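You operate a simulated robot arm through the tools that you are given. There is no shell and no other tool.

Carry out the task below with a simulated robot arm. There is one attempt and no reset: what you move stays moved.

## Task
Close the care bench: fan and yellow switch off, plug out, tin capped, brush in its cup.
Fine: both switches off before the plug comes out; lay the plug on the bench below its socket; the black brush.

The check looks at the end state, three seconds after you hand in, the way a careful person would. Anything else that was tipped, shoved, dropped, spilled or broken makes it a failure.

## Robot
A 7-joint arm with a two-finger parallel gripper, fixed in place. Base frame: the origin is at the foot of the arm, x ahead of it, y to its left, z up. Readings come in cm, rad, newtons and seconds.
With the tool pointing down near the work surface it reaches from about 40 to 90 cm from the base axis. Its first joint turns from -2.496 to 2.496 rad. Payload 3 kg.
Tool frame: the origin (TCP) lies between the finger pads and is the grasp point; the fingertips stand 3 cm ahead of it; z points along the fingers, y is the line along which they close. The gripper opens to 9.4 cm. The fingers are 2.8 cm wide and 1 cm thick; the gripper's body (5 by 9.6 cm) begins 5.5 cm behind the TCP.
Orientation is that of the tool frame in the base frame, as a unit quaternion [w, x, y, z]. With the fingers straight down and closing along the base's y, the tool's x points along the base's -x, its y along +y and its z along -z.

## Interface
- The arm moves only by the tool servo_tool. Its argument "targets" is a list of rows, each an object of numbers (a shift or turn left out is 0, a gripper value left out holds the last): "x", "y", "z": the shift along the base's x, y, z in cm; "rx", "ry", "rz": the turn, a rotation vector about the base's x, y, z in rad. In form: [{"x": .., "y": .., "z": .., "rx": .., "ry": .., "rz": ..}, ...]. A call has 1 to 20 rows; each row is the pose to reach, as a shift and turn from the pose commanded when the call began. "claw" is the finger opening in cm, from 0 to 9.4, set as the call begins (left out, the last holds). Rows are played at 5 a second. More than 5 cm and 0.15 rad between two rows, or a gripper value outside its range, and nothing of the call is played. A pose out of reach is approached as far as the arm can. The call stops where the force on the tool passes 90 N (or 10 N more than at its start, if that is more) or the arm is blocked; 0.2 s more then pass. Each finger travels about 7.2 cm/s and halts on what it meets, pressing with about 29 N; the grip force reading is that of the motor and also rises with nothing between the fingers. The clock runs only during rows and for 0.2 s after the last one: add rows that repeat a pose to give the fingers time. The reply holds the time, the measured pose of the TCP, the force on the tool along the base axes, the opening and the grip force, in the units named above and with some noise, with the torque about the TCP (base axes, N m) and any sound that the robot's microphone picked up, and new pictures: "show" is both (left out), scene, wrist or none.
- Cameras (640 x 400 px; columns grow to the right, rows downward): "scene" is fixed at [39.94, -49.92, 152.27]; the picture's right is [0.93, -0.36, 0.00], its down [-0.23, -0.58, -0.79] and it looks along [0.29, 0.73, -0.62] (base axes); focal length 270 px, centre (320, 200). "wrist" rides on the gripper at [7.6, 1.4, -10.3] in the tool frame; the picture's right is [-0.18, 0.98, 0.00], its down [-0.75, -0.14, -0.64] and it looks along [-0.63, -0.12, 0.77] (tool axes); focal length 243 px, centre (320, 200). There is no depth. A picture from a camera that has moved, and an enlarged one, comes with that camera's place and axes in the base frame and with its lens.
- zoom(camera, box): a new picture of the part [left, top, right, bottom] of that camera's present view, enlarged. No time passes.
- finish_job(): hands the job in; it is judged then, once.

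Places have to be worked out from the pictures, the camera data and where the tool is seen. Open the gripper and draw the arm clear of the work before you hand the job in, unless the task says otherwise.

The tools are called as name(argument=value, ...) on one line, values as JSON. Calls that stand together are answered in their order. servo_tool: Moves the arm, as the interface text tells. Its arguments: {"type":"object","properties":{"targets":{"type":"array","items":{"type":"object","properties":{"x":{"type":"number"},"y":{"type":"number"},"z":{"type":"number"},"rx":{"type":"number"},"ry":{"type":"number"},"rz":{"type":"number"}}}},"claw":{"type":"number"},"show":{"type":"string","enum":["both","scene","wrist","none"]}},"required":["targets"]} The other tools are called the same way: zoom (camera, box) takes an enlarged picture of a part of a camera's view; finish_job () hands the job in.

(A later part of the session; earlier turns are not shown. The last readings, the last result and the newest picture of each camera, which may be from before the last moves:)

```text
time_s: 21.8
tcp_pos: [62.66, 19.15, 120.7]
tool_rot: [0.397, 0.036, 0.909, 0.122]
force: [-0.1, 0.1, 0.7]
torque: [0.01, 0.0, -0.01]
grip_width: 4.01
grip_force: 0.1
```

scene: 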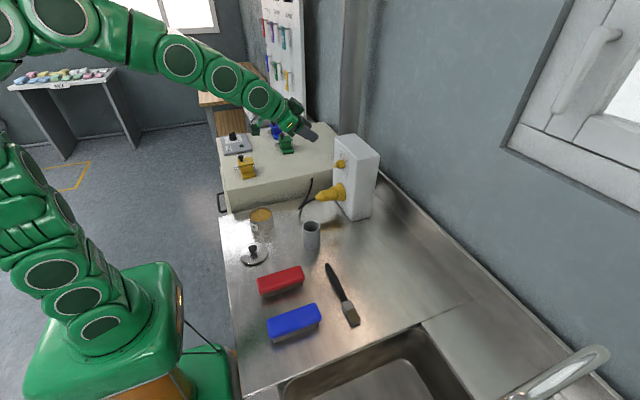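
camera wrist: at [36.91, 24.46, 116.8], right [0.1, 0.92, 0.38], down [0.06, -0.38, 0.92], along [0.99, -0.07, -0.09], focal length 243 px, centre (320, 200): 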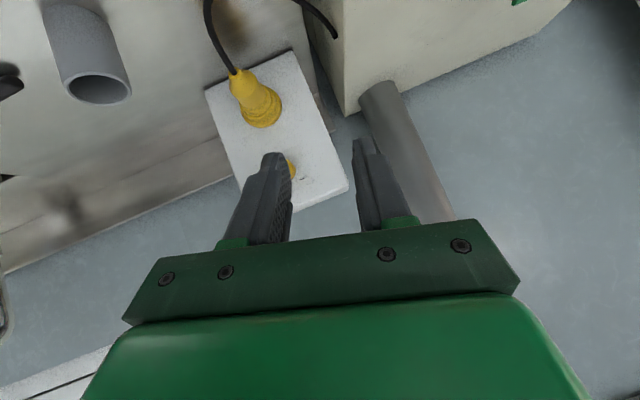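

Moved fine. Continue pitching to fully horizontal (tool z toward +x) here above the plug.

servo_tool(targets=[{"rx": -0.0387, "ry": -0.126, "rz": -0.0202}, {"rx": -0.0774, "ry": -0.252, "rz": -0.0404}, {"rx": -0.116, "ry": -0.378, "rz": -0.0606}, {"rx": -0.155, "ry": -0.504, "rz": -0.0808}, {"rx": -0.193, "ry": -0.63, "rz": -0.101}, {"rx": -0.232, "ry": -0.757, "rz": -0.121}, {"rx": -0.232, "ry": -0.757, "rz": -0.121}], claw=4, show="both")

```text
time_s: 23.4
tcp_pos: [62.68, 19.12, 119.83]
tool_rot: [0.679, 0.02, 0.734, 0.025]
force: [0.2, -0.5, -0.6]
torque: [-0.01, 0.03, 0.0]
grip_width: 3.98
grip_force: 0.0
out of reach, approached as far as the arm can: row 6, 7
camera wrist: at [51.73, 20.81, 112.97], right [0.01, 0.97, 0.24], down [-0.58, -0.19, 0.79], along [0.81, -0.15, 0.56], focal length 243 px, centre (320, 200)
```

scene: 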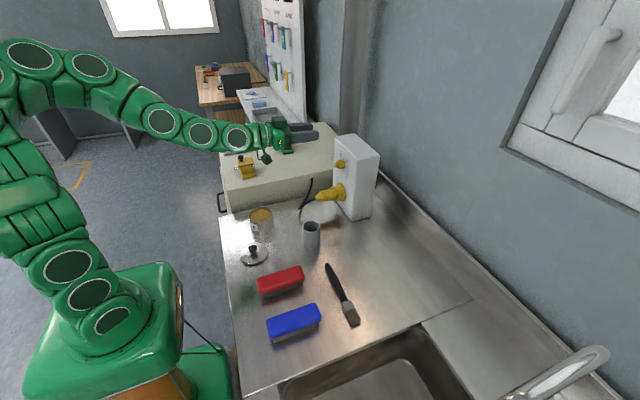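
wrist: 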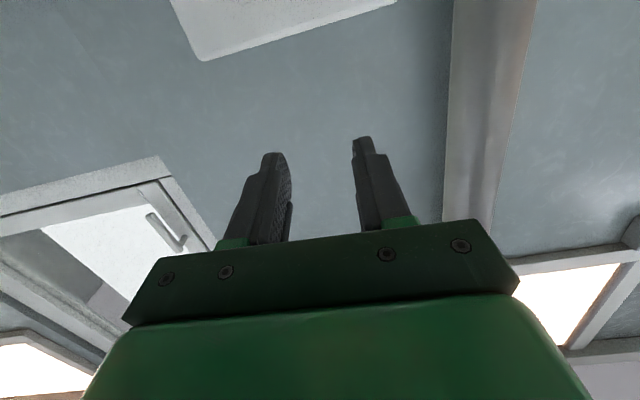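

The tool is nearly horizontal, but a wrist limit keeps it about 4° short. I'll use a cone approach: lean the tool ~12° (down and toward +y) along the bar, closing direction at 45° so the fingers straddle the ON-pointing bar. Moving to a pre-grasp pose in front of the knob.

servo_tool(targets=[{"x": -0.2, "y": -0.3, "z": -2, "rx": 0.12, "ry": 0.0207, "rz": 0.0085}, {"x": -0.4, "y": -0.6, "z": -4, "rx": 0.239, "ry": 0.0413, "rz": 0.017}, {"x": -0.6, "y": -0.9, "z": -6, "rx": 0.359, "ry": 0.062, "rz": 0.0255}, {"x": -0.8, "y": -1.2, "z": -8, "rx": 0.479, "ry": 0.0827, "rz": 0.034}, {"x": -1, "y": -1.5, "z": -10, "rx": 0.598, "ry": 0.103, "rz": 0.0425}, {"x": -1, "y": -1.7, "z": -11.6, "rx": 0.718, "ry": 0.124, "rz": 0.051}, {"x": -1, "y": -1.7, "z": -11.6, "rx": 0.718, "ry": 0.124, "rz": 0.051}], claw=5, show="both")

```text
time_s: 25.0
tcp_pos: [67.04, 18.31, 112.37]
tool_rot: [0.599, 0.226, 0.715, 0.281]
force: [-0.1, 0.5, -0.5]
torque: [-0.02, 0.02, -0.02]
grip_width: 4.99
grip_force: 0.0
out of reach, approached as far as the arm can: row 1, 2, 3, 4, 5, 6, 7
camera wrist: at [55.51, 23.01, 108.97], right [0.02, 0.61, 0.8], down [-0.49, -0.69, 0.53], along [0.87, -0.4, 0.28], focal length 243 px, centre (320, 200)
```

scene: 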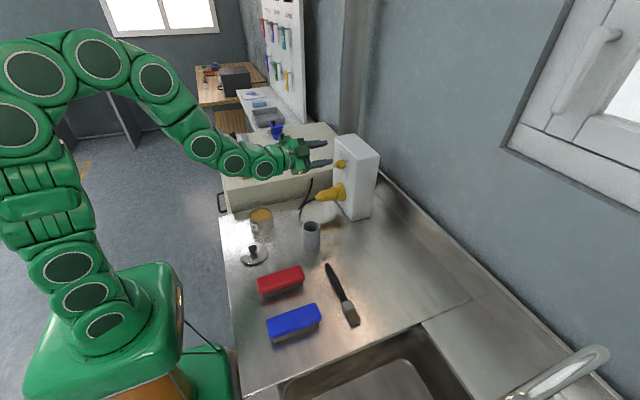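
wrist: 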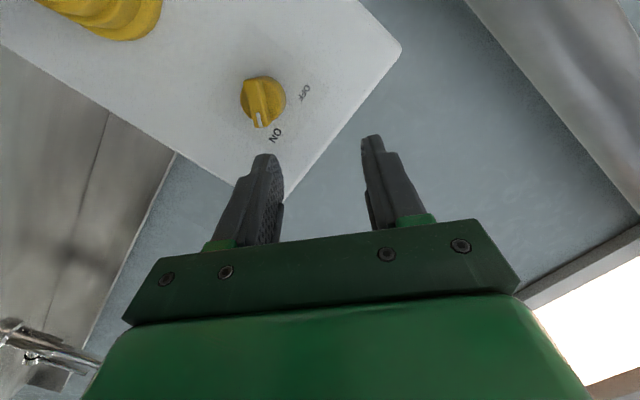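

The knob is visible now in the wrist view. Enlarge it to locate the bar accurately.

zoom(camera="wrist", box=[200, 50, 360, 150])

zoom(camera="scene", box=[270, 120, 382, 190])

```text
4.00 times, centred on (280, 100) of wrist
camera zoom: at [55.51, 23.01, 108.97], right [0.02, 0.61, 0.8], down [-0.49, -0.69, 0.53], along [0.87, -0.4, 0.28], focal length 970 px, centre (480, 600)
```

zoom: 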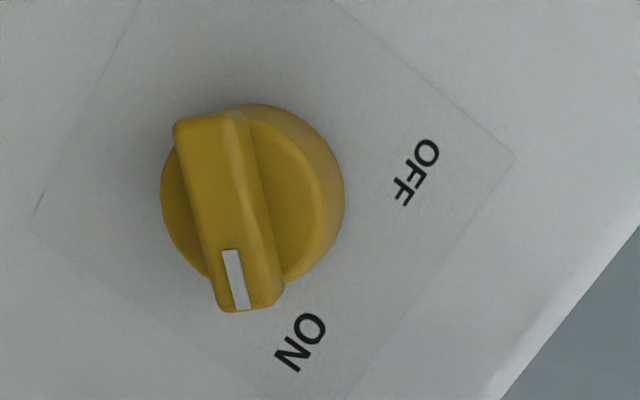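

```text
5.71 times, centred on (326, 155) of scene
camera zoom: at [39.94, -49.92, 152.27], right [0.93, -0.36, 0.0], down [-0.23, -0.58, -0.79], along [0.29, 0.73, -0.62], focal length 1540 px, centre (286, 457)
```

zoom: 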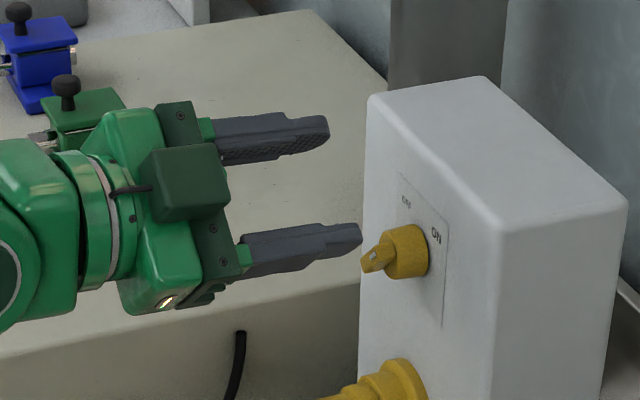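

Triangulating both views, the bar's front centre is about (72.4, 18.4, 106.9), pointing to ON. I increase the lean to ~20° to stay inside the wrist limit and lower toward a pre-grasp point about 3.5 cm short of it.

servo_tool(targets=[{"rx": 0.023, "ry": 0.065, "rz": 0.053}, {"rx": 0.046, "ry": 0.13, "rz": 0.106}, {"y": -0.5, "z": -1.5, "rx": 0.046, "ry": 0.13, "rz": 0.106}, {"y": -0.8, "z": -3, "rx": 0.046, "ry": 0.13, "rz": 0.106}, {"y": -1.16, "z": -4.2, "rx": 0.046, "ry": 0.13, "rz": 0.106}, {"y": -1.16, "z": -4.2, "rx": 0.046, "ry": 0.13, "rz": 0.106}], claw=5, show="wrist")

zoom(camera="scene", box=[270, 120, 382, 190])

zoom(camera="wrist", box=[220, 80, 420, 205])

```text
time_s: 26.4
tcp_pos: [67.44, 17.14, 108.75]
tool_rot: [0.53, 0.219, 0.757, 0.313]
force: [0.1, 0.3, 0.5]
torque: [0.0, -0.01, -0.02]
grip_width: 5.0
grip_force: 0.0
out of reach, approached as far as the arm can: row 5, 6
camera wrist: at [55.06, 20.65, 107.05], right [0.06, 0.57, 0.82], down [-0.35, -0.75, 0.56], along [0.94, -0.32, 0.15], focal length 243 px, centre (320, 200)
```

wrist: 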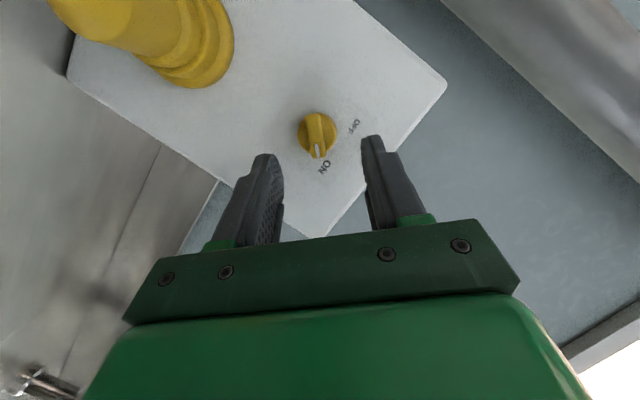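

```text
5.71 times, centred on (326, 155) of scene
camera zoom: at [39.94, -49.92, 152.27], right [0.93, -0.36, 0.0], down [-0.23, -0.58, -0.79], along [0.29, 0.73, -0.62], focal length 1540 px, centre (286, 457)
```

zoom: 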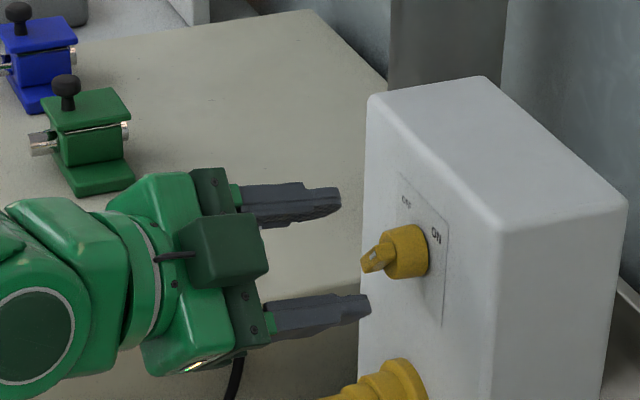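

```text
3.20 times, centred on (320, 142) of wrist
camera zoom: at [55.06, 20.65, 107.05], right [0.06, 0.57, 0.82], down [-0.35, -0.75, 0.56], along [0.94, -0.32, 0.15], focal length 776 px, centre (320, 384)
```

zoom: 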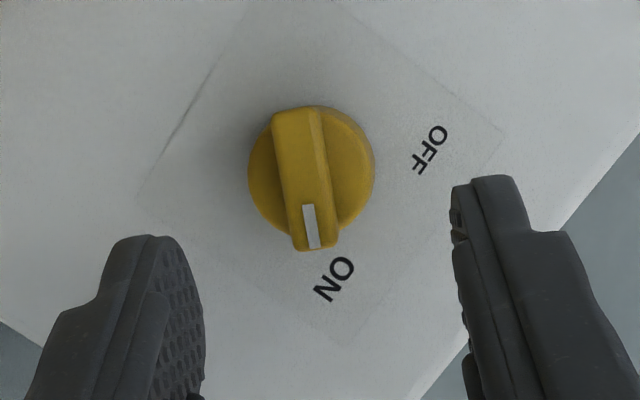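

Bar front centre refined to (72.5, 18.4, 106.8), aligned with the fingers. I advance to the grasp pose with fingers open.

servo_tool(targets=[{"x": 0.7, "y": 0.25, "z": -0.8}, {"x": 1.4, "y": 0.5, "z": -1.1}, {"x": 2.2, "y": 0.7, "z": -1.4}, {"x": 2.96, "y": 0.89, "z": -1.58}, {"x": 2.96, "y": 0.89, "z": -1.58}], claw=4.5, show="none")

zoom(camera="scene", box=[300, 130, 380, 180])

zoom(camera="wrist", box=[220, 80, 420, 205])

```text
time_s: 27.6
tcp_pos: [70.36, 17.96, 107.17]
tool_rot: [0.53, 0.22, 0.757, 0.313]
force: [-0.6, 1.0, -1.0]
torque: [0.02, -0.01, 0.03]
grip_width: 4.5
grip_force: 0.1
```

```text
8.00 times, centred on (340, 155) of scene
camera zoom: at [39.94, -49.92, 152.27], right [0.93, -0.36, 0.0], down [-0.23, -0.58, -0.79], along [0.29, 0.73, -0.62], focal length 2156 px, centre (160, 560)
```

zoom: 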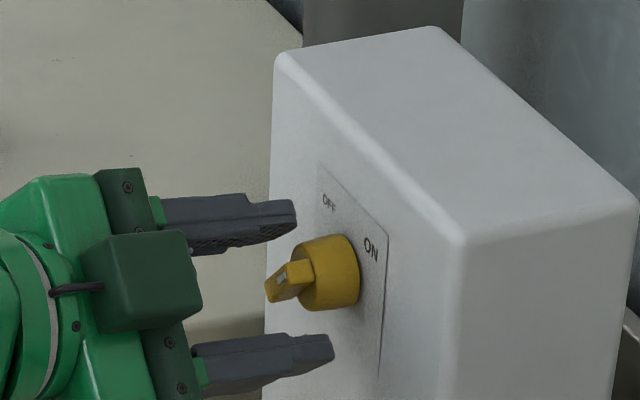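

```text
3.20 times, centred on (320, 142) of wrist
camera zoom: at [57.99, 21.55, 105.5], right [0.06, 0.57, 0.82], down [-0.35, -0.75, 0.56], along [0.94, -0.32, 0.15], focal length 776 px, centre (320, 384)
```

zoom: 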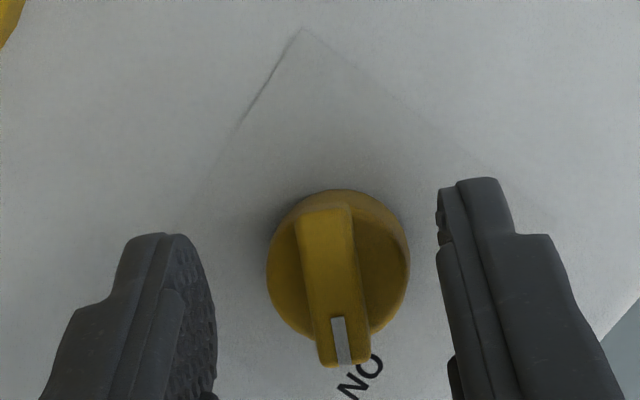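

Fingers straddle the bar properly. Nudge 0.15 cm to centre and close.

servo_tool(targets=[{"y": 0.1, "z": 0.1}, {"y": 0.1, "z": 0.1}, {"y": 0.1, "z": 0.1}, {"y": 0.1, "z": 0.1}], claw=0.4, show="none")

zoom(camera="scene", box=[300, 130, 380, 180])

zoom(camera="wrist", box=[220, 80, 420, 205])

```text
time_s: 28.6
tcp_pos: [70.27, 18.2, 107.35]
tool_rot: [0.531, 0.218, 0.757, 0.313]
force: [1.5, 14.2, 9.1]
torque: [0.04, -0.47, 0.38]
grip_width: 2.8
grip_force: 44.8
```

```text
8.00 times, centred on (340, 155) of scene
camera zoom: at [39.94, -49.92, 152.27], right [0.93, -0.36, 0.0], down [-0.23, -0.58, -0.79], along [0.29, 0.73, -0.62], focal length 2156 px, centre (160, 560)
```

zoom: 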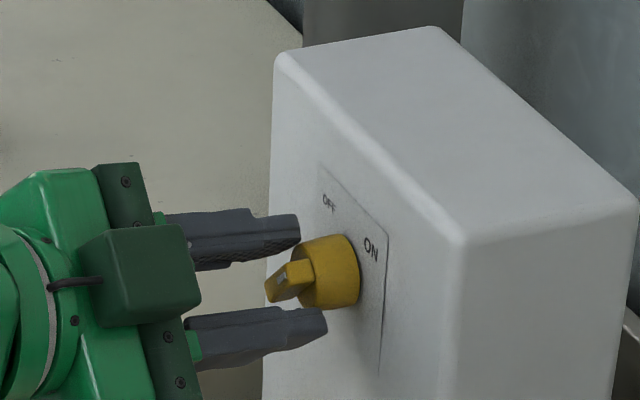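

```text
3.20 times, centred on (320, 142) of wrist
camera zoom: at [57.99, 21.7, 105.65], right [0.06, 0.57, 0.82], down [-0.35, -0.76, 0.56], along [0.94, -0.32, 0.15], focal length 776 px, centre (320, 384)
```

zoom: 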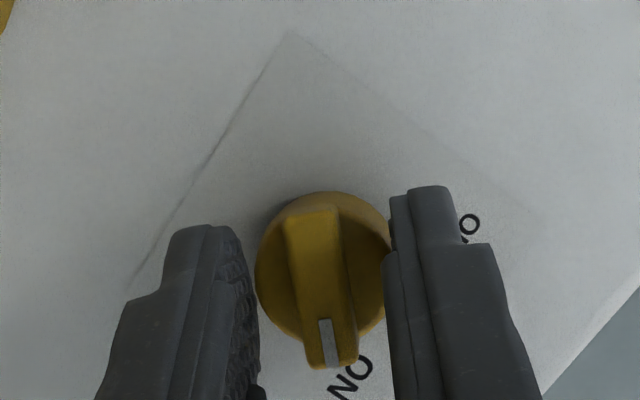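

The fingers closed to 2.8 cm—on the cylinder rather than the bar, so I'm slightly too deep. Open, back off 0.7 cm, and close again on the bar.

servo_tool(targets=[{"z": 0}, {"z": 0}, {"x": -0.4}, {"x": -0.7}, {"x": -0.7}], claw=4.5, show="none")

servo_tool(targets=[{"z": 0}, {"z": 0}, {"z": 0}, {"z": 0}], claw=0.4, show="none")

zoom(camera="scene", box=[300, 130, 380, 180])

zoom(camera="wrist", box=[220, 80, 420, 205])

```text
time_s: 29.8
tcp_pos: [69.63, 18.13, 107.27]
tool_rot: [0.53, 0.22, 0.757, 0.313]
force: [0.4, -0.1, -1.0]
torque: [-0.03, 0.0, 0.04]
grip_width: 4.5
grip_force: 0.1
```

```text
time_s: 30.8
tcp_pos: [69.44, 18.22, 107.38]
tool_rot: [0.531, 0.218, 0.757, 0.313]
force: [3.4, 13.0, 9.4]
torque: [0.06, 0.02, 0.52]
grip_width: 0.96
grip_force: 43.5
```

```text
8.00 times, centred on (340, 155) of scene
camera zoom: at [39.94, -49.92, 152.27], right [0.93, -0.36, 0.0], down [-0.23, -0.58, -0.79], along [0.29, 0.73, -0.62], focal length 2156 px, centre (160, 560)
```

zoom: 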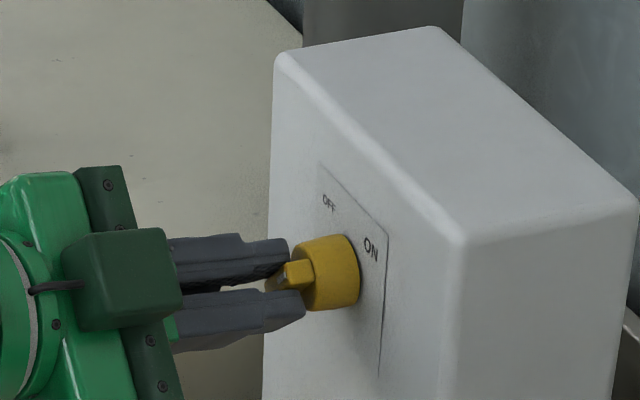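

```text
3.20 times, centred on (320, 142) of wrist
camera zoom: at [57.28, 21.72, 105.64], right [0.06, 0.57, 0.82], down [-0.35, -0.76, 0.56], along [0.94, -0.32, 0.15], focal length 776 px, centre (320, 384)
```

zoom: 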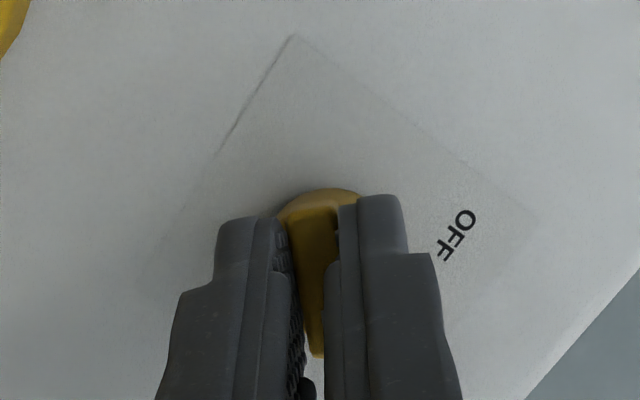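

Gripped on the bar (0.96 cm). Turn −x-wise about the knob axis (ON → OFF), first half with small TCP compensation for the lean.

servo_tool(targets=[{"y": 0.053, "z": 0.047, "rx": -0.13}, {"y": 0.1125, "z": 0.0865, "rx": -0.26}, {"y": 0.176, "z": 0.118, "rx": -0.39}, {"y": 0.2435, "z": 0.141, "rx": -0.52}, {"y": 0.2435, "z": 0.141, "rx": -0.52}], show="none")

zoom(camera="wrist", box=[220, 80, 420, 205])

```text
time_s: 32.0
tcp_pos: [69.61, 18.5, 107.57]
tool_rot: [0.57, 0.076, 0.811, 0.106]
force: [17.7, 11.2, 11.9]
torque: [0.08, 0.24, 0.36]
grip_width: 0.98
grip_force: 43.0
```

```text
3.20 times, centred on (320, 142) of wrist
camera zoom: at [57.28, 20.69, 104.19], right [0.06, 0.9, 0.42], down [-0.35, -0.38, 0.86], along [0.94, -0.2, 0.29], focal length 776 px, centre (320, 384)
```

zoom: 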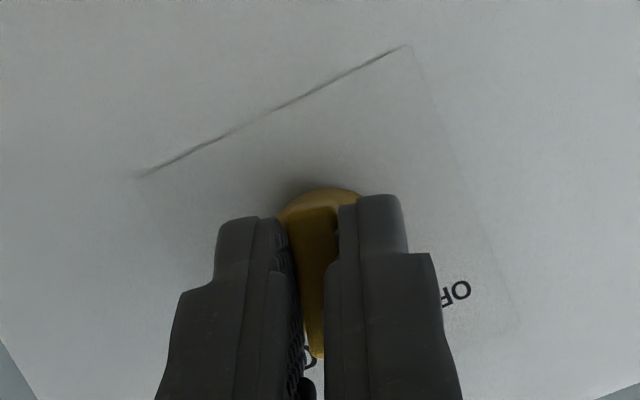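

Turning fine, forces moderate. Continue the turn.

servo_tool(targets=[{"y": 0.1, "z": 0.05, "rx": -0.13}, {"y": 0.2, "z": 0.07, "rx": -0.26}, {"y": 0.28, "z": 0.07, "rx": -0.39}, {"y": 0.35, "z": 0.06, "rx": -0.52}, {"y": 0.35, "z": 0.06, "rx": -0.52}], show="none")

zoom(camera="wrist", box=[220, 80, 420, 205])

```text
time_s: 33.2
tcp_pos: [69.57, 18.67, 107.5]
tool_rot: [0.569, -0.072, 0.812, -0.106]
force: [7.2, -7.2, 11.1]
torque: [-0.05, 0.02, -0.31]
grip_width: 0.98
grip_force: 43.8
```

```text
3.20 times, centred on (320, 142) of wrist
camera zoom: at [57.25, 19.08, 103.46], right [0.06, 0.99, -0.08], down [-0.35, 0.1, 0.93], along [0.94, -0.03, 0.35], focal length 776 px, centre (320, 384)
```

zoom: 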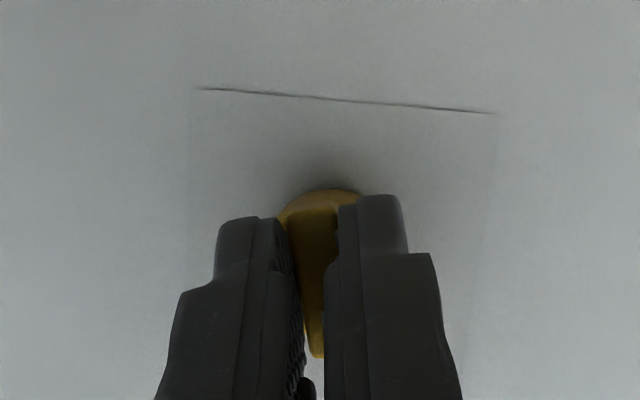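

Nearly symmetric; continue the remaining ~30° to OFF.

servo_tool(targets=[{"y": 0.05, "z": 0.0, "rx": -0.13}, {"y": 0.1, "z": -0.03, "rx": -0.26}, {"y": 0.15, "z": -0.07, "rx": -0.4}, {"y": 0.19, "z": -0.1, "rx": -0.53}, {"y": 0.19, "z": -0.1, "rx": -0.53}], show="none")

zoom(camera="wrist", box=[220, 80, 420, 205])

zoom(camera="scene", box=[300, 130, 380, 180])

```text
time_s: 34.4
tcp_pos: [69.62, 18.83, 107.26]
tool_rot: [0.53, -0.219, 0.757, -0.315]
force: [0.1, -18.8, 0.2]
torque: [-0.07, -0.42, -0.12]
grip_width: 1.02
grip_force: 43.3
```

```text
3.20 times, centred on (320, 142) of wrist
camera zoom: at [57.23, 17.23, 103.63], right [0.06, 0.82, -0.57], down [-0.35, 0.56, 0.76], along [0.94, 0.15, 0.32], focal length 776 px, centre (320, 384)
```

zoom: 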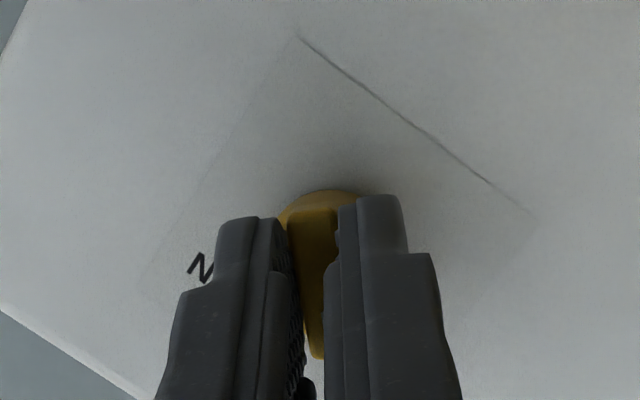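

```text
8.00 times, centred on (340, 155) of scene
camera zoom: at [39.94, -49.92, 152.27], right [0.93, -0.36, 0.0], down [-0.23, -0.58, -0.79], along [0.29, 0.73, -0.62], focal length 2156 px, centre (160, 560)
```

zoom: 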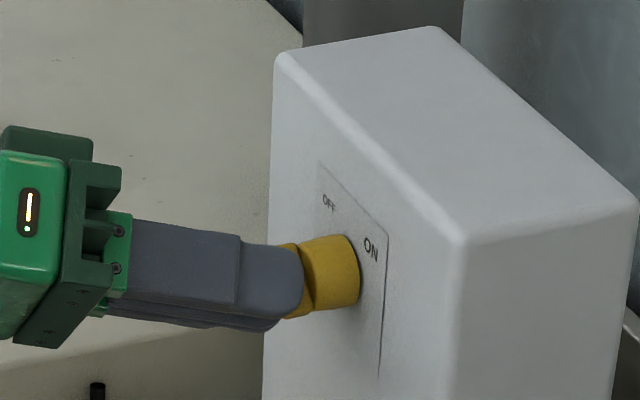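

Turned the full 90°. Release, back off along the tool axis and inspect.

servo_tool(targets=[{"z": 0}, {"z": 0}, {"x": -0.9, "y": 0.25, "z": 0.25}, {"x": -1.9, "y": 0.5, "z": 0.7}, {"x": -2.8, "y": 0.7, "z": 1.5}, {"x": -2.8, "y": 0.7, "z": 1.5}], claw=4.5, show="none")

zoom(camera="wrist", box=[220, 80, 420, 205])

zoom(camera="scene", box=[300, 130, 380, 180])

```text
time_s: 35.8
tcp_pos: [66.74, 19.65, 108.93]
tool_rot: [0.53, -0.221, 0.756, -0.314]
force: [-0.4, 0.7, 0.9]
torque: [0.01, 0.02, 0.0]
grip_width: 4.51
grip_force: 0.0
```

```text
3.20 times, centred on (320, 142) of wrist
camera zoom: at [54.43, 17.97, 105.23], right [0.06, 0.82, -0.57], down [-0.35, 0.56, 0.75], along [0.94, 0.15, 0.32], focal length 776 px, centre (320, 384)
```

zoom: 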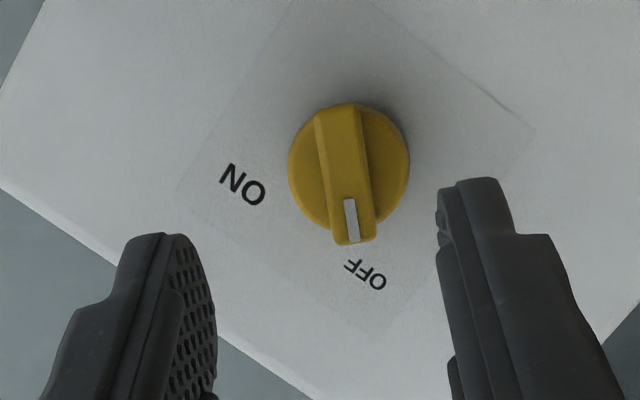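

```text
8.00 times, centred on (340, 155) of scene
camera zoom: at [39.94, -49.92, 152.27], right [0.93, -0.36, 0.0], down [-0.23, -0.58, -0.79], along [0.29, 0.73, -0.62], focal length 2156 px, centre (160, 560)
```

zoom: 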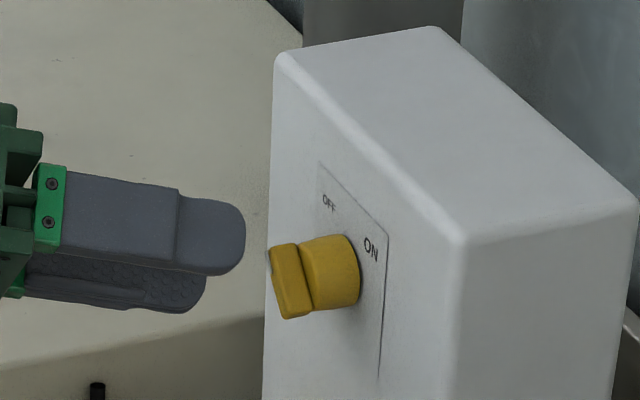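

The yellow switch now points to OFF. Next is the plug: I retreat and re-orient to a 30°-from-vertical lean (closing along y) above and behind the plug, to look at it and then grip it.

servo_tool(targets=[{"x": -1.2, "y": -0.1, "z": 0.6}, {"x": -2.2, "y": -0.2, "z": 1.2, "rx": 0.094, "ry": 0.083, "rz": -0.035}, {"x": -3.2, "y": -0.3, "z": 1.8, "rx": 0.189, "ry": 0.166, "rz": -0.069}, {"x": -4.2, "y": -0.4, "z": 2.4, "rx": 0.283, "ry": 0.248, "rz": -0.104}, {"x": -5.2, "y": -0.5, "z": 3, "rx": 0.378, "ry": 0.331, "rz": -0.138}, {"x": -6.2, "y": -0.6, "z": 3, "rx": 0.472, "ry": 0.414, "rz": -0.173}, {"x": -7.2, "y": -0.8, "z": 3, "rx": 0.566, "ry": 0.497, "rz": -0.208}, {"x": -8, "y": -1, "z": 3, "rx": 0.661, "ry": 0.58, "rz": -0.242}, {"x": -8.7, "y": -1.1, "z": 3, "rx": 0.755, "ry": 0.6625, "rz": -0.277}, {"x": -8.7, "y": -1.1, "z": 3, "rx": 0.755, "ry": 0.6625, "rz": -0.277}], claw=7, show="both")

```text
time_s: 38.0
tcp_pos: [57.98, 18.51, 111.85]
tool_rot: [0.258, 0.001, 0.966, 0.0]
force: [0.4, -0.2, -0.4]
torque: [-0.01, -0.02, -0.02]
grip_width: 6.98
grip_force: 0.1
camera wrist: at [46.27, 19.94, 116.89], right [0.16, 0.98, 0.09], down [0.33, -0.14, 0.93], along [0.93, -0.12, -0.35], focal length 243 px, centre (320, 200)
```

scene: 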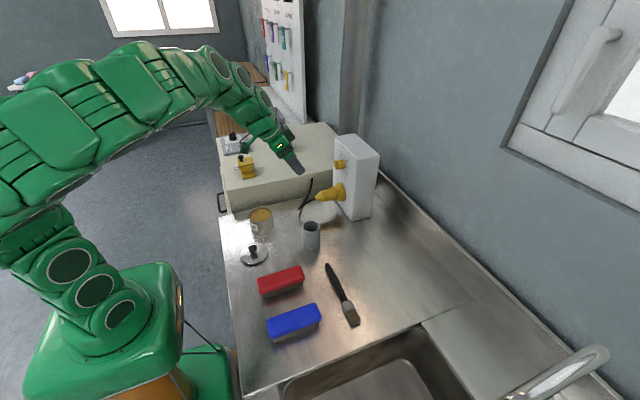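
wrist: 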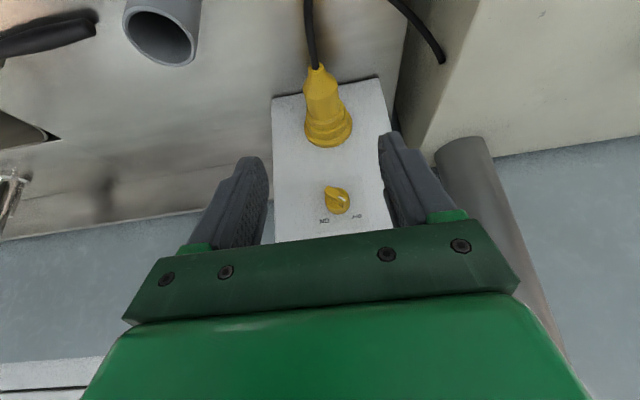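

zoom(camera="wrist", box=[240, 50, 400, 150])

zoom(camera="wrist", box=[220, 0, 460, 150])

zoom(camera="scene", box=[294, 175, 358, 215])

```text
4.00 times, centred on (320, 100) of wrist
camera zoom: at [46.27, 19.94, 116.89], right [0.16, 0.98, 0.09], down [0.33, -0.14, 0.93], along [0.93, -0.12, -0.35], focal length 970 px, centre (320, 600)
```

zoom: 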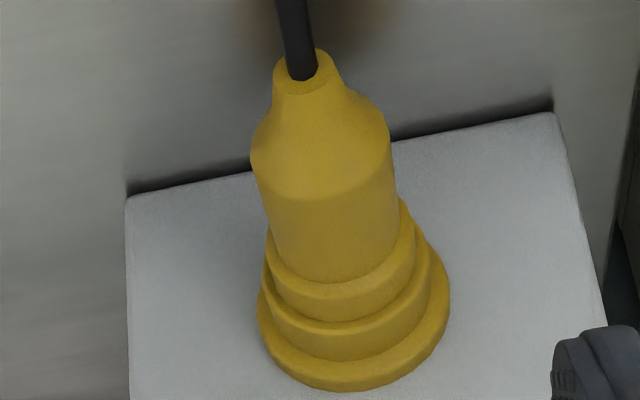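

```text
2.67 times, centred on (340, 75) of wrist
camera zoom: at [46.27, 19.94, 116.89], right [0.16, 0.98, 0.09], down [0.33, -0.14, 0.93], along [0.93, -0.12, -0.35], focal length 647 px, centre (267, 533)
```

zoom: 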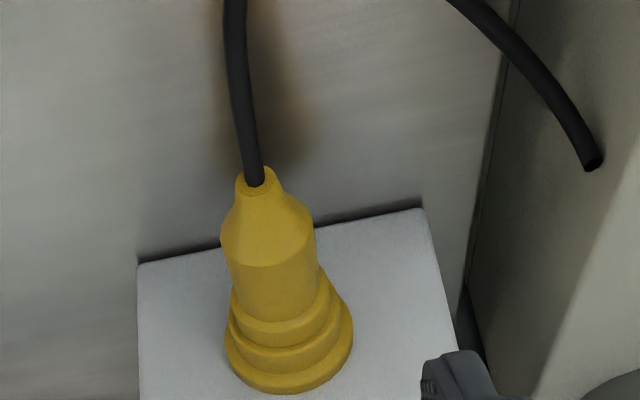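

```text
10.00 times, centred on (326, 195) of scene
camera zoom: at [39.94, -49.92, 152.27], right [0.93, -0.36, 0.0], down [-0.23, -0.58, -0.79], along [0.29, 0.73, -0.62], focal length 2696 px, centre (260, 250)
```

zoom: 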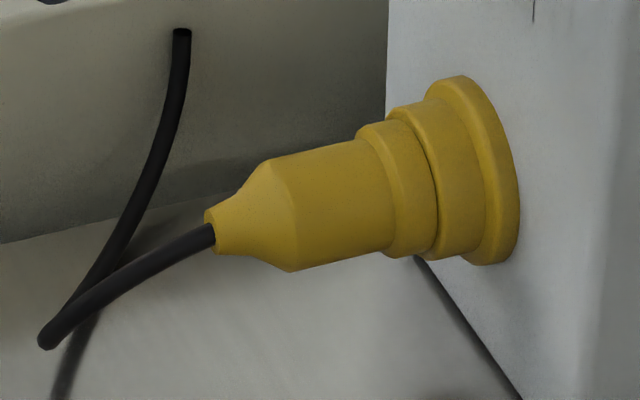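

The plug: tail near (65.4, 18.3, 95.4), body about 3.9 cm in diameter spanning x≈68–71.2, with the seam to the socket after its collar. I move along the lean to a pre-grasp just above the body.

servo_tool(targets=[{"x": 2.1, "y": -0.05, "z": -2.8}, {"x": 4.2, "y": -0.1, "z": -5.6}, {"x": 6.3, "y": -0.15, "z": -8.4}, {"x": 8.5, "y": -0.2, "z": -11.1}, {"x": 8.5, "y": -0.2, "z": -11.1}], claw=7, show="wrist")

zoom(camera="scene", box=[286, 160, 366, 210])

zoom(camera="wrist", box=[220, 80, 420, 205])

```text
time_s: 39.2
tcp_pos: [66.51, 18.31, 100.76]
tool_rot: [0.259, 0.002, 0.966, 0.001]
force: [0.4, 0.8, 0.7]
torque: [0.01, 0.01, 0.01]
grip_width: 7.02
grip_force: 0.1
camera wrist: at [54.8, 19.72, 105.71], right [0.16, 0.98, 0.09], down [0.33, -0.14, 0.93], along [0.93, -0.12, -0.35], focal length 243 px, centre (320, 200)
```

wrist: 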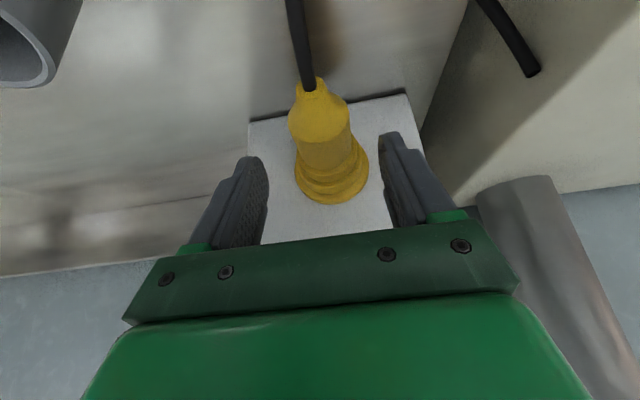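

```text
8.00 times, centred on (326, 185) of scene
camera zoom: at [39.94, -49.92, 152.27], right [0.93, -0.36, 0.0], down [-0.23, -0.58, -0.79], along [0.29, 0.73, -0.62], focal length 2156 px, centre (272, 320)
```

zoom: 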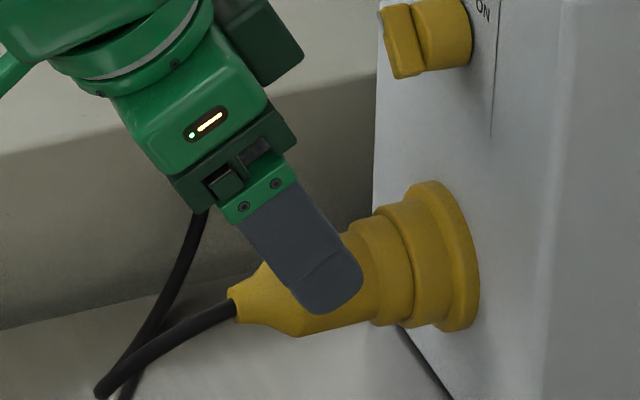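

```text
3.20 times, centred on (320, 142) of wrist
camera zoom: at [54.8, 19.72, 105.71], right [0.16, 0.98, 0.09], down [0.33, -0.14, 0.93], along [0.93, -0.12, -0.35], focal length 776 px, centre (320, 384)
```

zoom: 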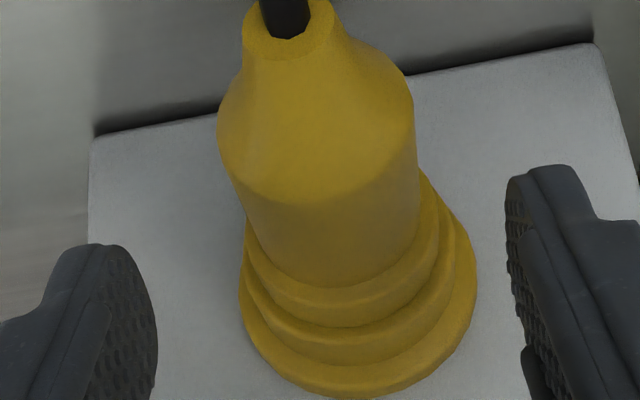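

Centred over the plug body. Descend to the grasp pose (TCP about 1.2 cm above the plug axis) and then close.

servo_tool(targets=[{"x": 0.8, "y": 0.02, "z": -1.4}, {"x": 1.6, "y": 0.05, "z": -2.8}, {"x": 2.34, "y": 0.05, "z": -4.2}, {"x": 2.34, "y": 0.05, "z": -4.2}], claw=7, show="wrist")

zoom(camera="scene", box=[286, 160, 366, 210])

```text
time_s: 40.2
tcp_pos: [68.84, 18.32, 96.69]
tool_rot: [0.259, 0.001, 0.966, 0.001]
force: [0.4, -0.8, -0.5]
torque: [0.01, 0.01, 0.02]
grip_width: 7.02
grip_force: 0.0
camera wrist: at [57.12, 19.75, 101.57], right [0.16, 0.98, 0.09], down [0.33, -0.14, 0.93], along [0.93, -0.12, -0.35], focal length 243 px, centre (320, 200)
```

wrist: 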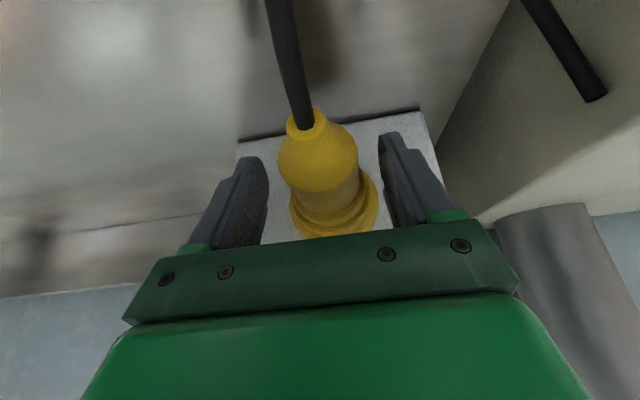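

```text
8.00 times, centred on (326, 185) of scene
camera zoom: at [39.94, -49.92, 152.27], right [0.93, -0.36, 0.0], down [-0.23, -0.58, -0.79], along [0.29, 0.73, -0.62], focal length 2156 px, centre (272, 320)
```

zoom: 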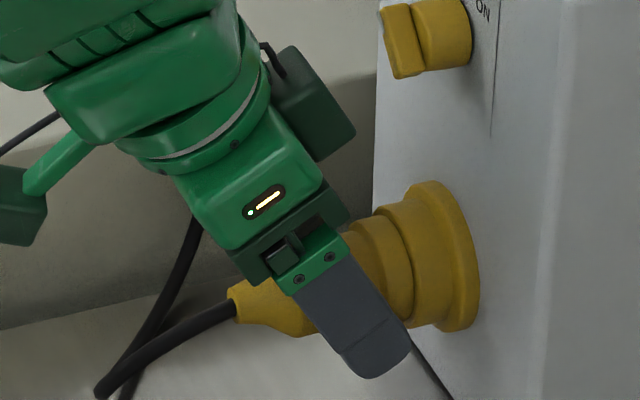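

Fingers straddle the plug body. Close on it.

servo_tool(targets=[{"z": 0}, {"z": 0}, {"z": 0}, {"z": 0}], claw=2, show="wrist")

zoom(camera="scene", box=[286, 160, 366, 210])

```text
time_s: 41.2
tcp_pos: [68.73, 18.34, 96.53]
tool_rot: [0.257, 0.002, 0.966, 0.0]
force: [-25.5, 3.2, -7.7]
torque: [0.0, 0.54, 0.12]
grip_width: 4.3
grip_force: 28.3
heard: snap
camera wrist: at [57.03, 19.78, 101.52], right [0.16, 0.98, 0.09], down [0.33, -0.14, 0.93], along [0.93, -0.12, -0.35], focal length 243 px, centre (320, 200)
```

wrist: 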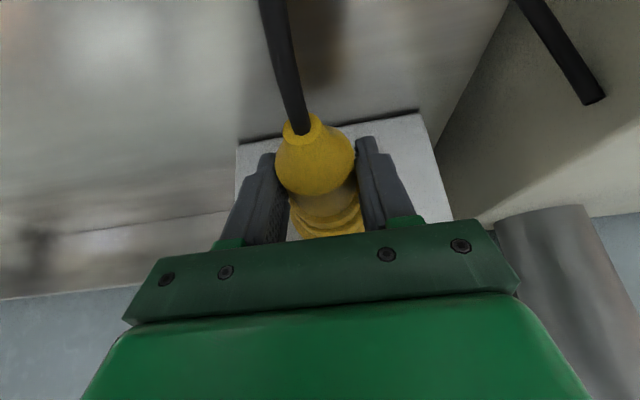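

```text
8.00 times, centred on (326, 185) of scene
camera zoom: at [39.94, -49.92, 152.27], right [0.93, -0.36, 0.0], down [-0.23, -0.58, -0.79], along [0.29, 0.73, -0.62], focal length 2156 px, centre (272, 320)
```

zoom: 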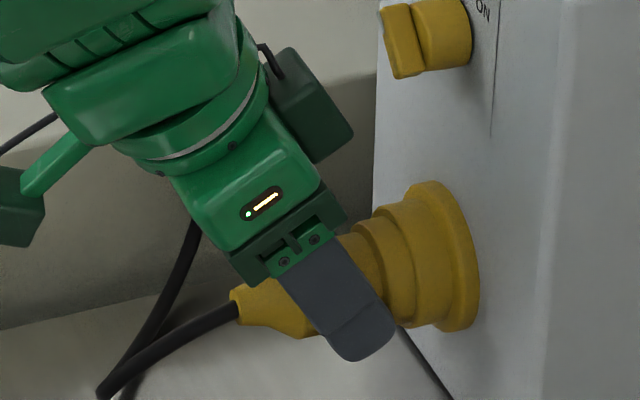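

A "snap" was heard as the fingers closed. Check closely what happened before pulling.

zoom(camera="scene", box=[310, 178, 358, 208])

zoom(camera="wrist", box=[220, 100, 420, 225])

zoom(camera="scene", box=[200, 110, 400, 235])

```text
13.33 times, centred on (334, 193) of scene
camera zoom: at [39.94, -49.92, 152.27], right [0.93, -0.36, 0.0], down [-0.23, -0.58, -0.79], along [0.29, 0.73, -0.62], focal length 3594 px, centre (133, 293)
```

zoom: 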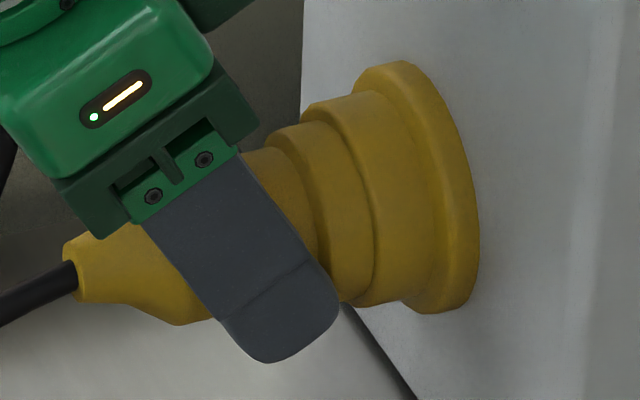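

```text
3.20 times, centred on (320, 162) of wrist
camera zoom: at [57.03, 19.78, 101.52], right [0.16, 0.98, 0.09], down [0.33, -0.14, 0.93], along [0.93, -0.12, -0.35], focal length 776 px, centre (320, 320)
```

zoom: 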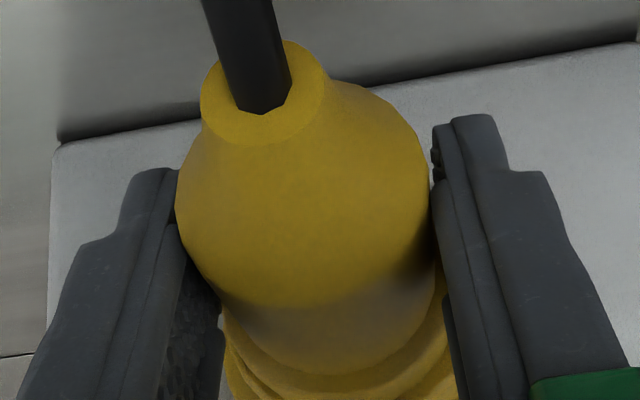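

```text
3.20 times, centred on (300, 172) of scene
camera zoom: at [39.94, -49.92, 152.27], right [0.93, -0.36, 0.0], down [-0.23, -0.58, -0.79], along [0.29, 0.73, -0.62], focal length 863 px, centre (384, 288)
```

zoom: 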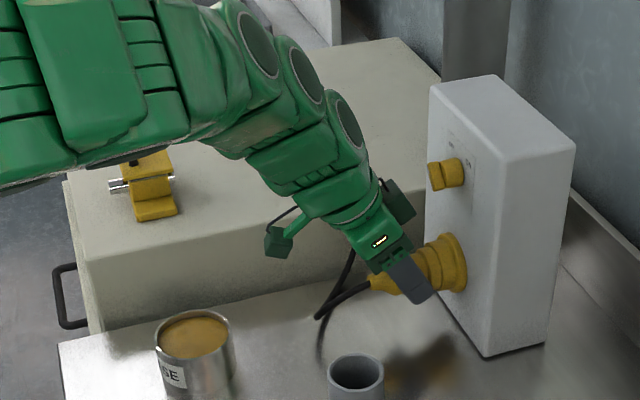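

The pads sit at the edge of the plug's collar; nothing looks damaged. Pull the plug straight out along −x.

servo_tool(targets=[{"x": -0.5}, {"x": -1}, {"x": -1.6}, {"x": -2.2}, {"x": -2.8}, {"x": -3.4}, {"x": -4}, {"x": -4}], show="wrist")

zoom(camera="scene", box=[286, 165, 366, 215])

```text
time_s: 43.0
tcp_pos: [64.89, 18.35, 96.57]
tool_rot: [0.259, 0.001, 0.966, 0.001]
force: [0.2, 0.3, -1.2]
torque: [0.05, 0.02, 0.02]
grip_width: 4.18
grip_force: 28.7
camera wrist: at [53.11, 19.76, 101.56], right [0.16, 0.98, 0.09], down [0.33, -0.14, 0.93], along [0.93, -0.12, -0.35], focal length 243 px, centre (320, 200)
```

wrist: 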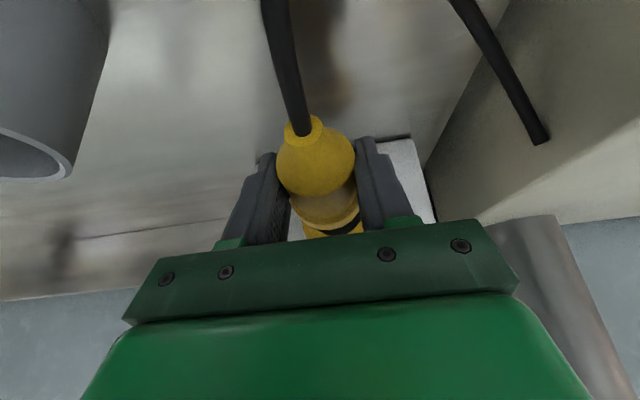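

```text
8.00 times, centred on (326, 190) of scene
camera zoom: at [39.94, -49.92, 152.27], right [0.93, -0.36, 0.0], down [-0.23, -0.58, -0.79], along [0.29, 0.73, -0.62], focal length 2156 px, centre (272, 280)
```

zoom: 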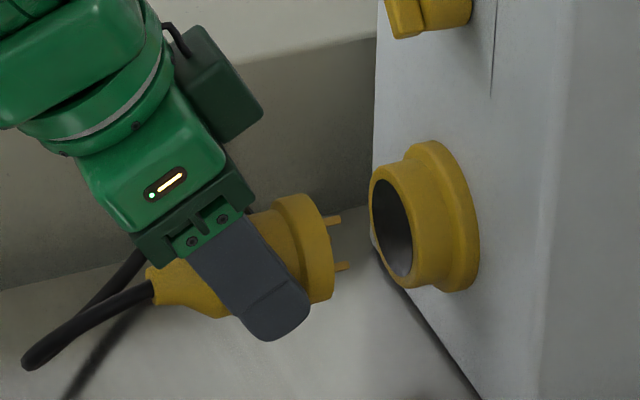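

The plug is out with pins visible. I lower it straight down over the spot below the socket; first 5 cm, then check the gap.

servo_tool(targets=[{"z": -1}, {"z": -2}, {"z": -3}, {"z": -4}, {"z": -5}, {"z": -5}], show="wrist")

zoom(camera="scene", box=[286, 175, 366, 225])

```text
time_s: 44.4
tcp_pos: [64.8, 18.29, 91.48]
tool_rot: [0.258, 0.002, 0.966, 0.0]
force: [0.2, 0.2, -0.8]
torque: [0.01, 0.0, 0.03]
grip_width: 4.16
grip_force: 28.6
camera wrist: at [53.09, 19.76, 96.55], right [0.16, 0.98, 0.09], down [0.33, -0.14, 0.93], along [0.93, -0.12, -0.35], focal length 243 px, centre (320, 200)
```

wrist: 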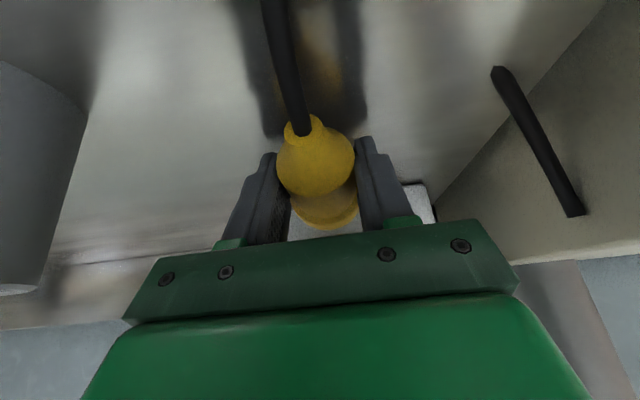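

```text
8.00 times, centred on (326, 200) of scene
camera zoom: at [39.94, -49.92, 152.27], right [0.93, -0.36, 0.0], down [-0.23, -0.58, -0.79], along [0.29, 0.73, -0.62], focal length 2156 px, centre (272, 200)
```

zoom: 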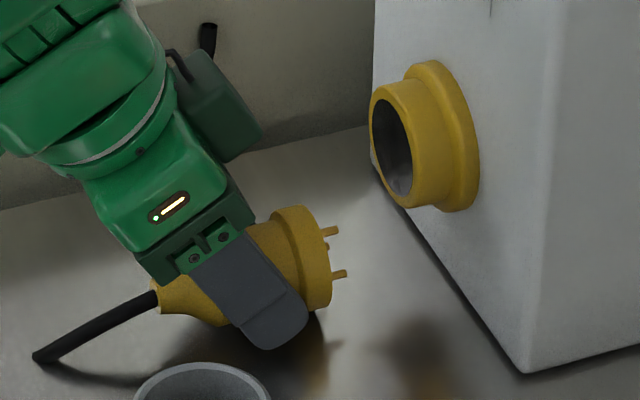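

Still a gap (reflection visible). Lower a bit more and bring it forward 2.5 cm so it lies right below the socket, not touching the box.

servo_tool(targets=[{"z": -0.4}, {"z": -0.8, "x": 0.5}, {"z": -0.8, "x": 1.2}, {"z": -0.8, "x": 1.9}, {"z": -0.8, "x": 2.5}, {"z": -0.8, "x": 2.5}], show="none")

zoom(camera="scene", box=[286, 175, 366, 225])

```text
time_s: 45.0
tcp_pos: [65.75, 18.35, 91.25]
tool_rot: [0.263, 0.001, 0.965, 0.0]
force: [-1.3, -0.5, 9.2]
torque: [-0.18, -0.05, -0.12]
grip_width: 4.14
grip_force: 29.6
stopped in row 3: the force on the tool passed its limit at 134 N (the readings are from after the stop); the commanded pose is now the measured one
```

```text
8.00 times, centred on (326, 200) of scene
camera zoom: at [39.94, -49.92, 152.27], right [0.93, -0.36, 0.0], down [-0.23, -0.58, -0.79], along [0.29, 0.73, -0.62], focal length 2156 px, centre (272, 200)
```

zoom: 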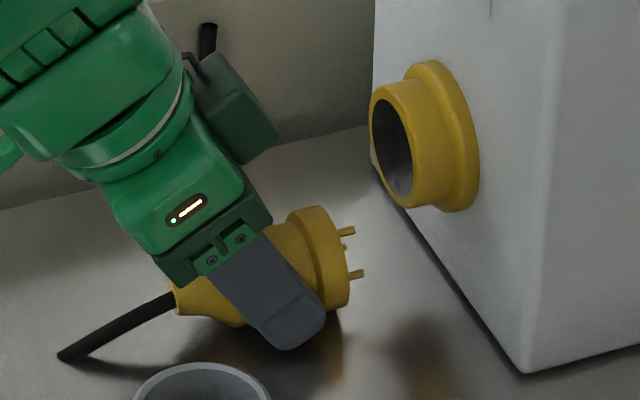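

That was bench contact (plug now resting at TCP z≈91.2, bench near z≈88). Lift 0.4 cm, go forward 2 cm, and set down gently.

servo_tool(targets=[{"z": 0.4}, {"z": 0.4, "x": 0.7}, {"z": 0.4, "x": 1.4}, {"z": 0.4, "x": 2.0}, {"z": 0.2, "x": 2.0}, {"z": 0.1, "x": 2.0}, {"z": 0.1, "x": 2.0}], show="none")

zoom(camera="scene", box=[286, 175, 366, 225])

```text
time_s: 46.6
tcp_pos: [67.56, 18.36, 91.37]
tool_rot: [0.261, 0.001, 0.965, 0.001]
force: [0.5, -0.6, -1.2]
torque: [0.03, 0.01, 0.0]
grip_width: 4.13
grip_force: 28.3
```

```text
8.00 times, centred on (326, 200) of scene
camera zoom: at [39.94, -49.92, 152.27], right [0.93, -0.36, 0.0], down [-0.23, -0.58, -0.79], along [0.29, 0.73, -0.62], focal length 2156 px, centre (272, 200)
```

zoom: 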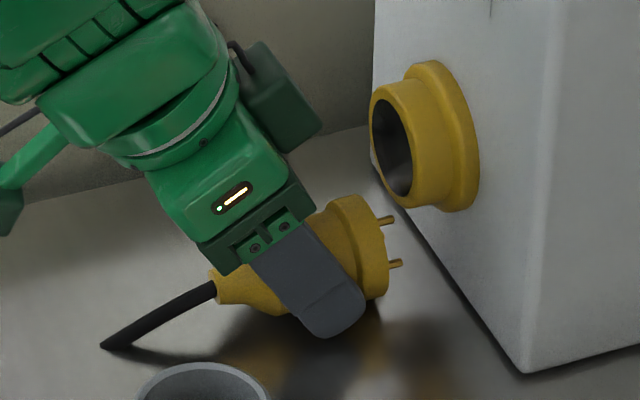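

servo_tool(targets=[{"z": -0.08}, {"z": -0.16}, {"z": -0.16}], show="none")

```text
time_s: 47.4
tcp_pos: [67.64, 18.38, 91.34]
tool_rot: [0.263, 0.001, 0.965, 0.0]
force: [-15.9, -0.3, 39.2]
torque: [-0.66, 0.23, -0.15]
grip_width: 4.13
grip_force: 29.3
```

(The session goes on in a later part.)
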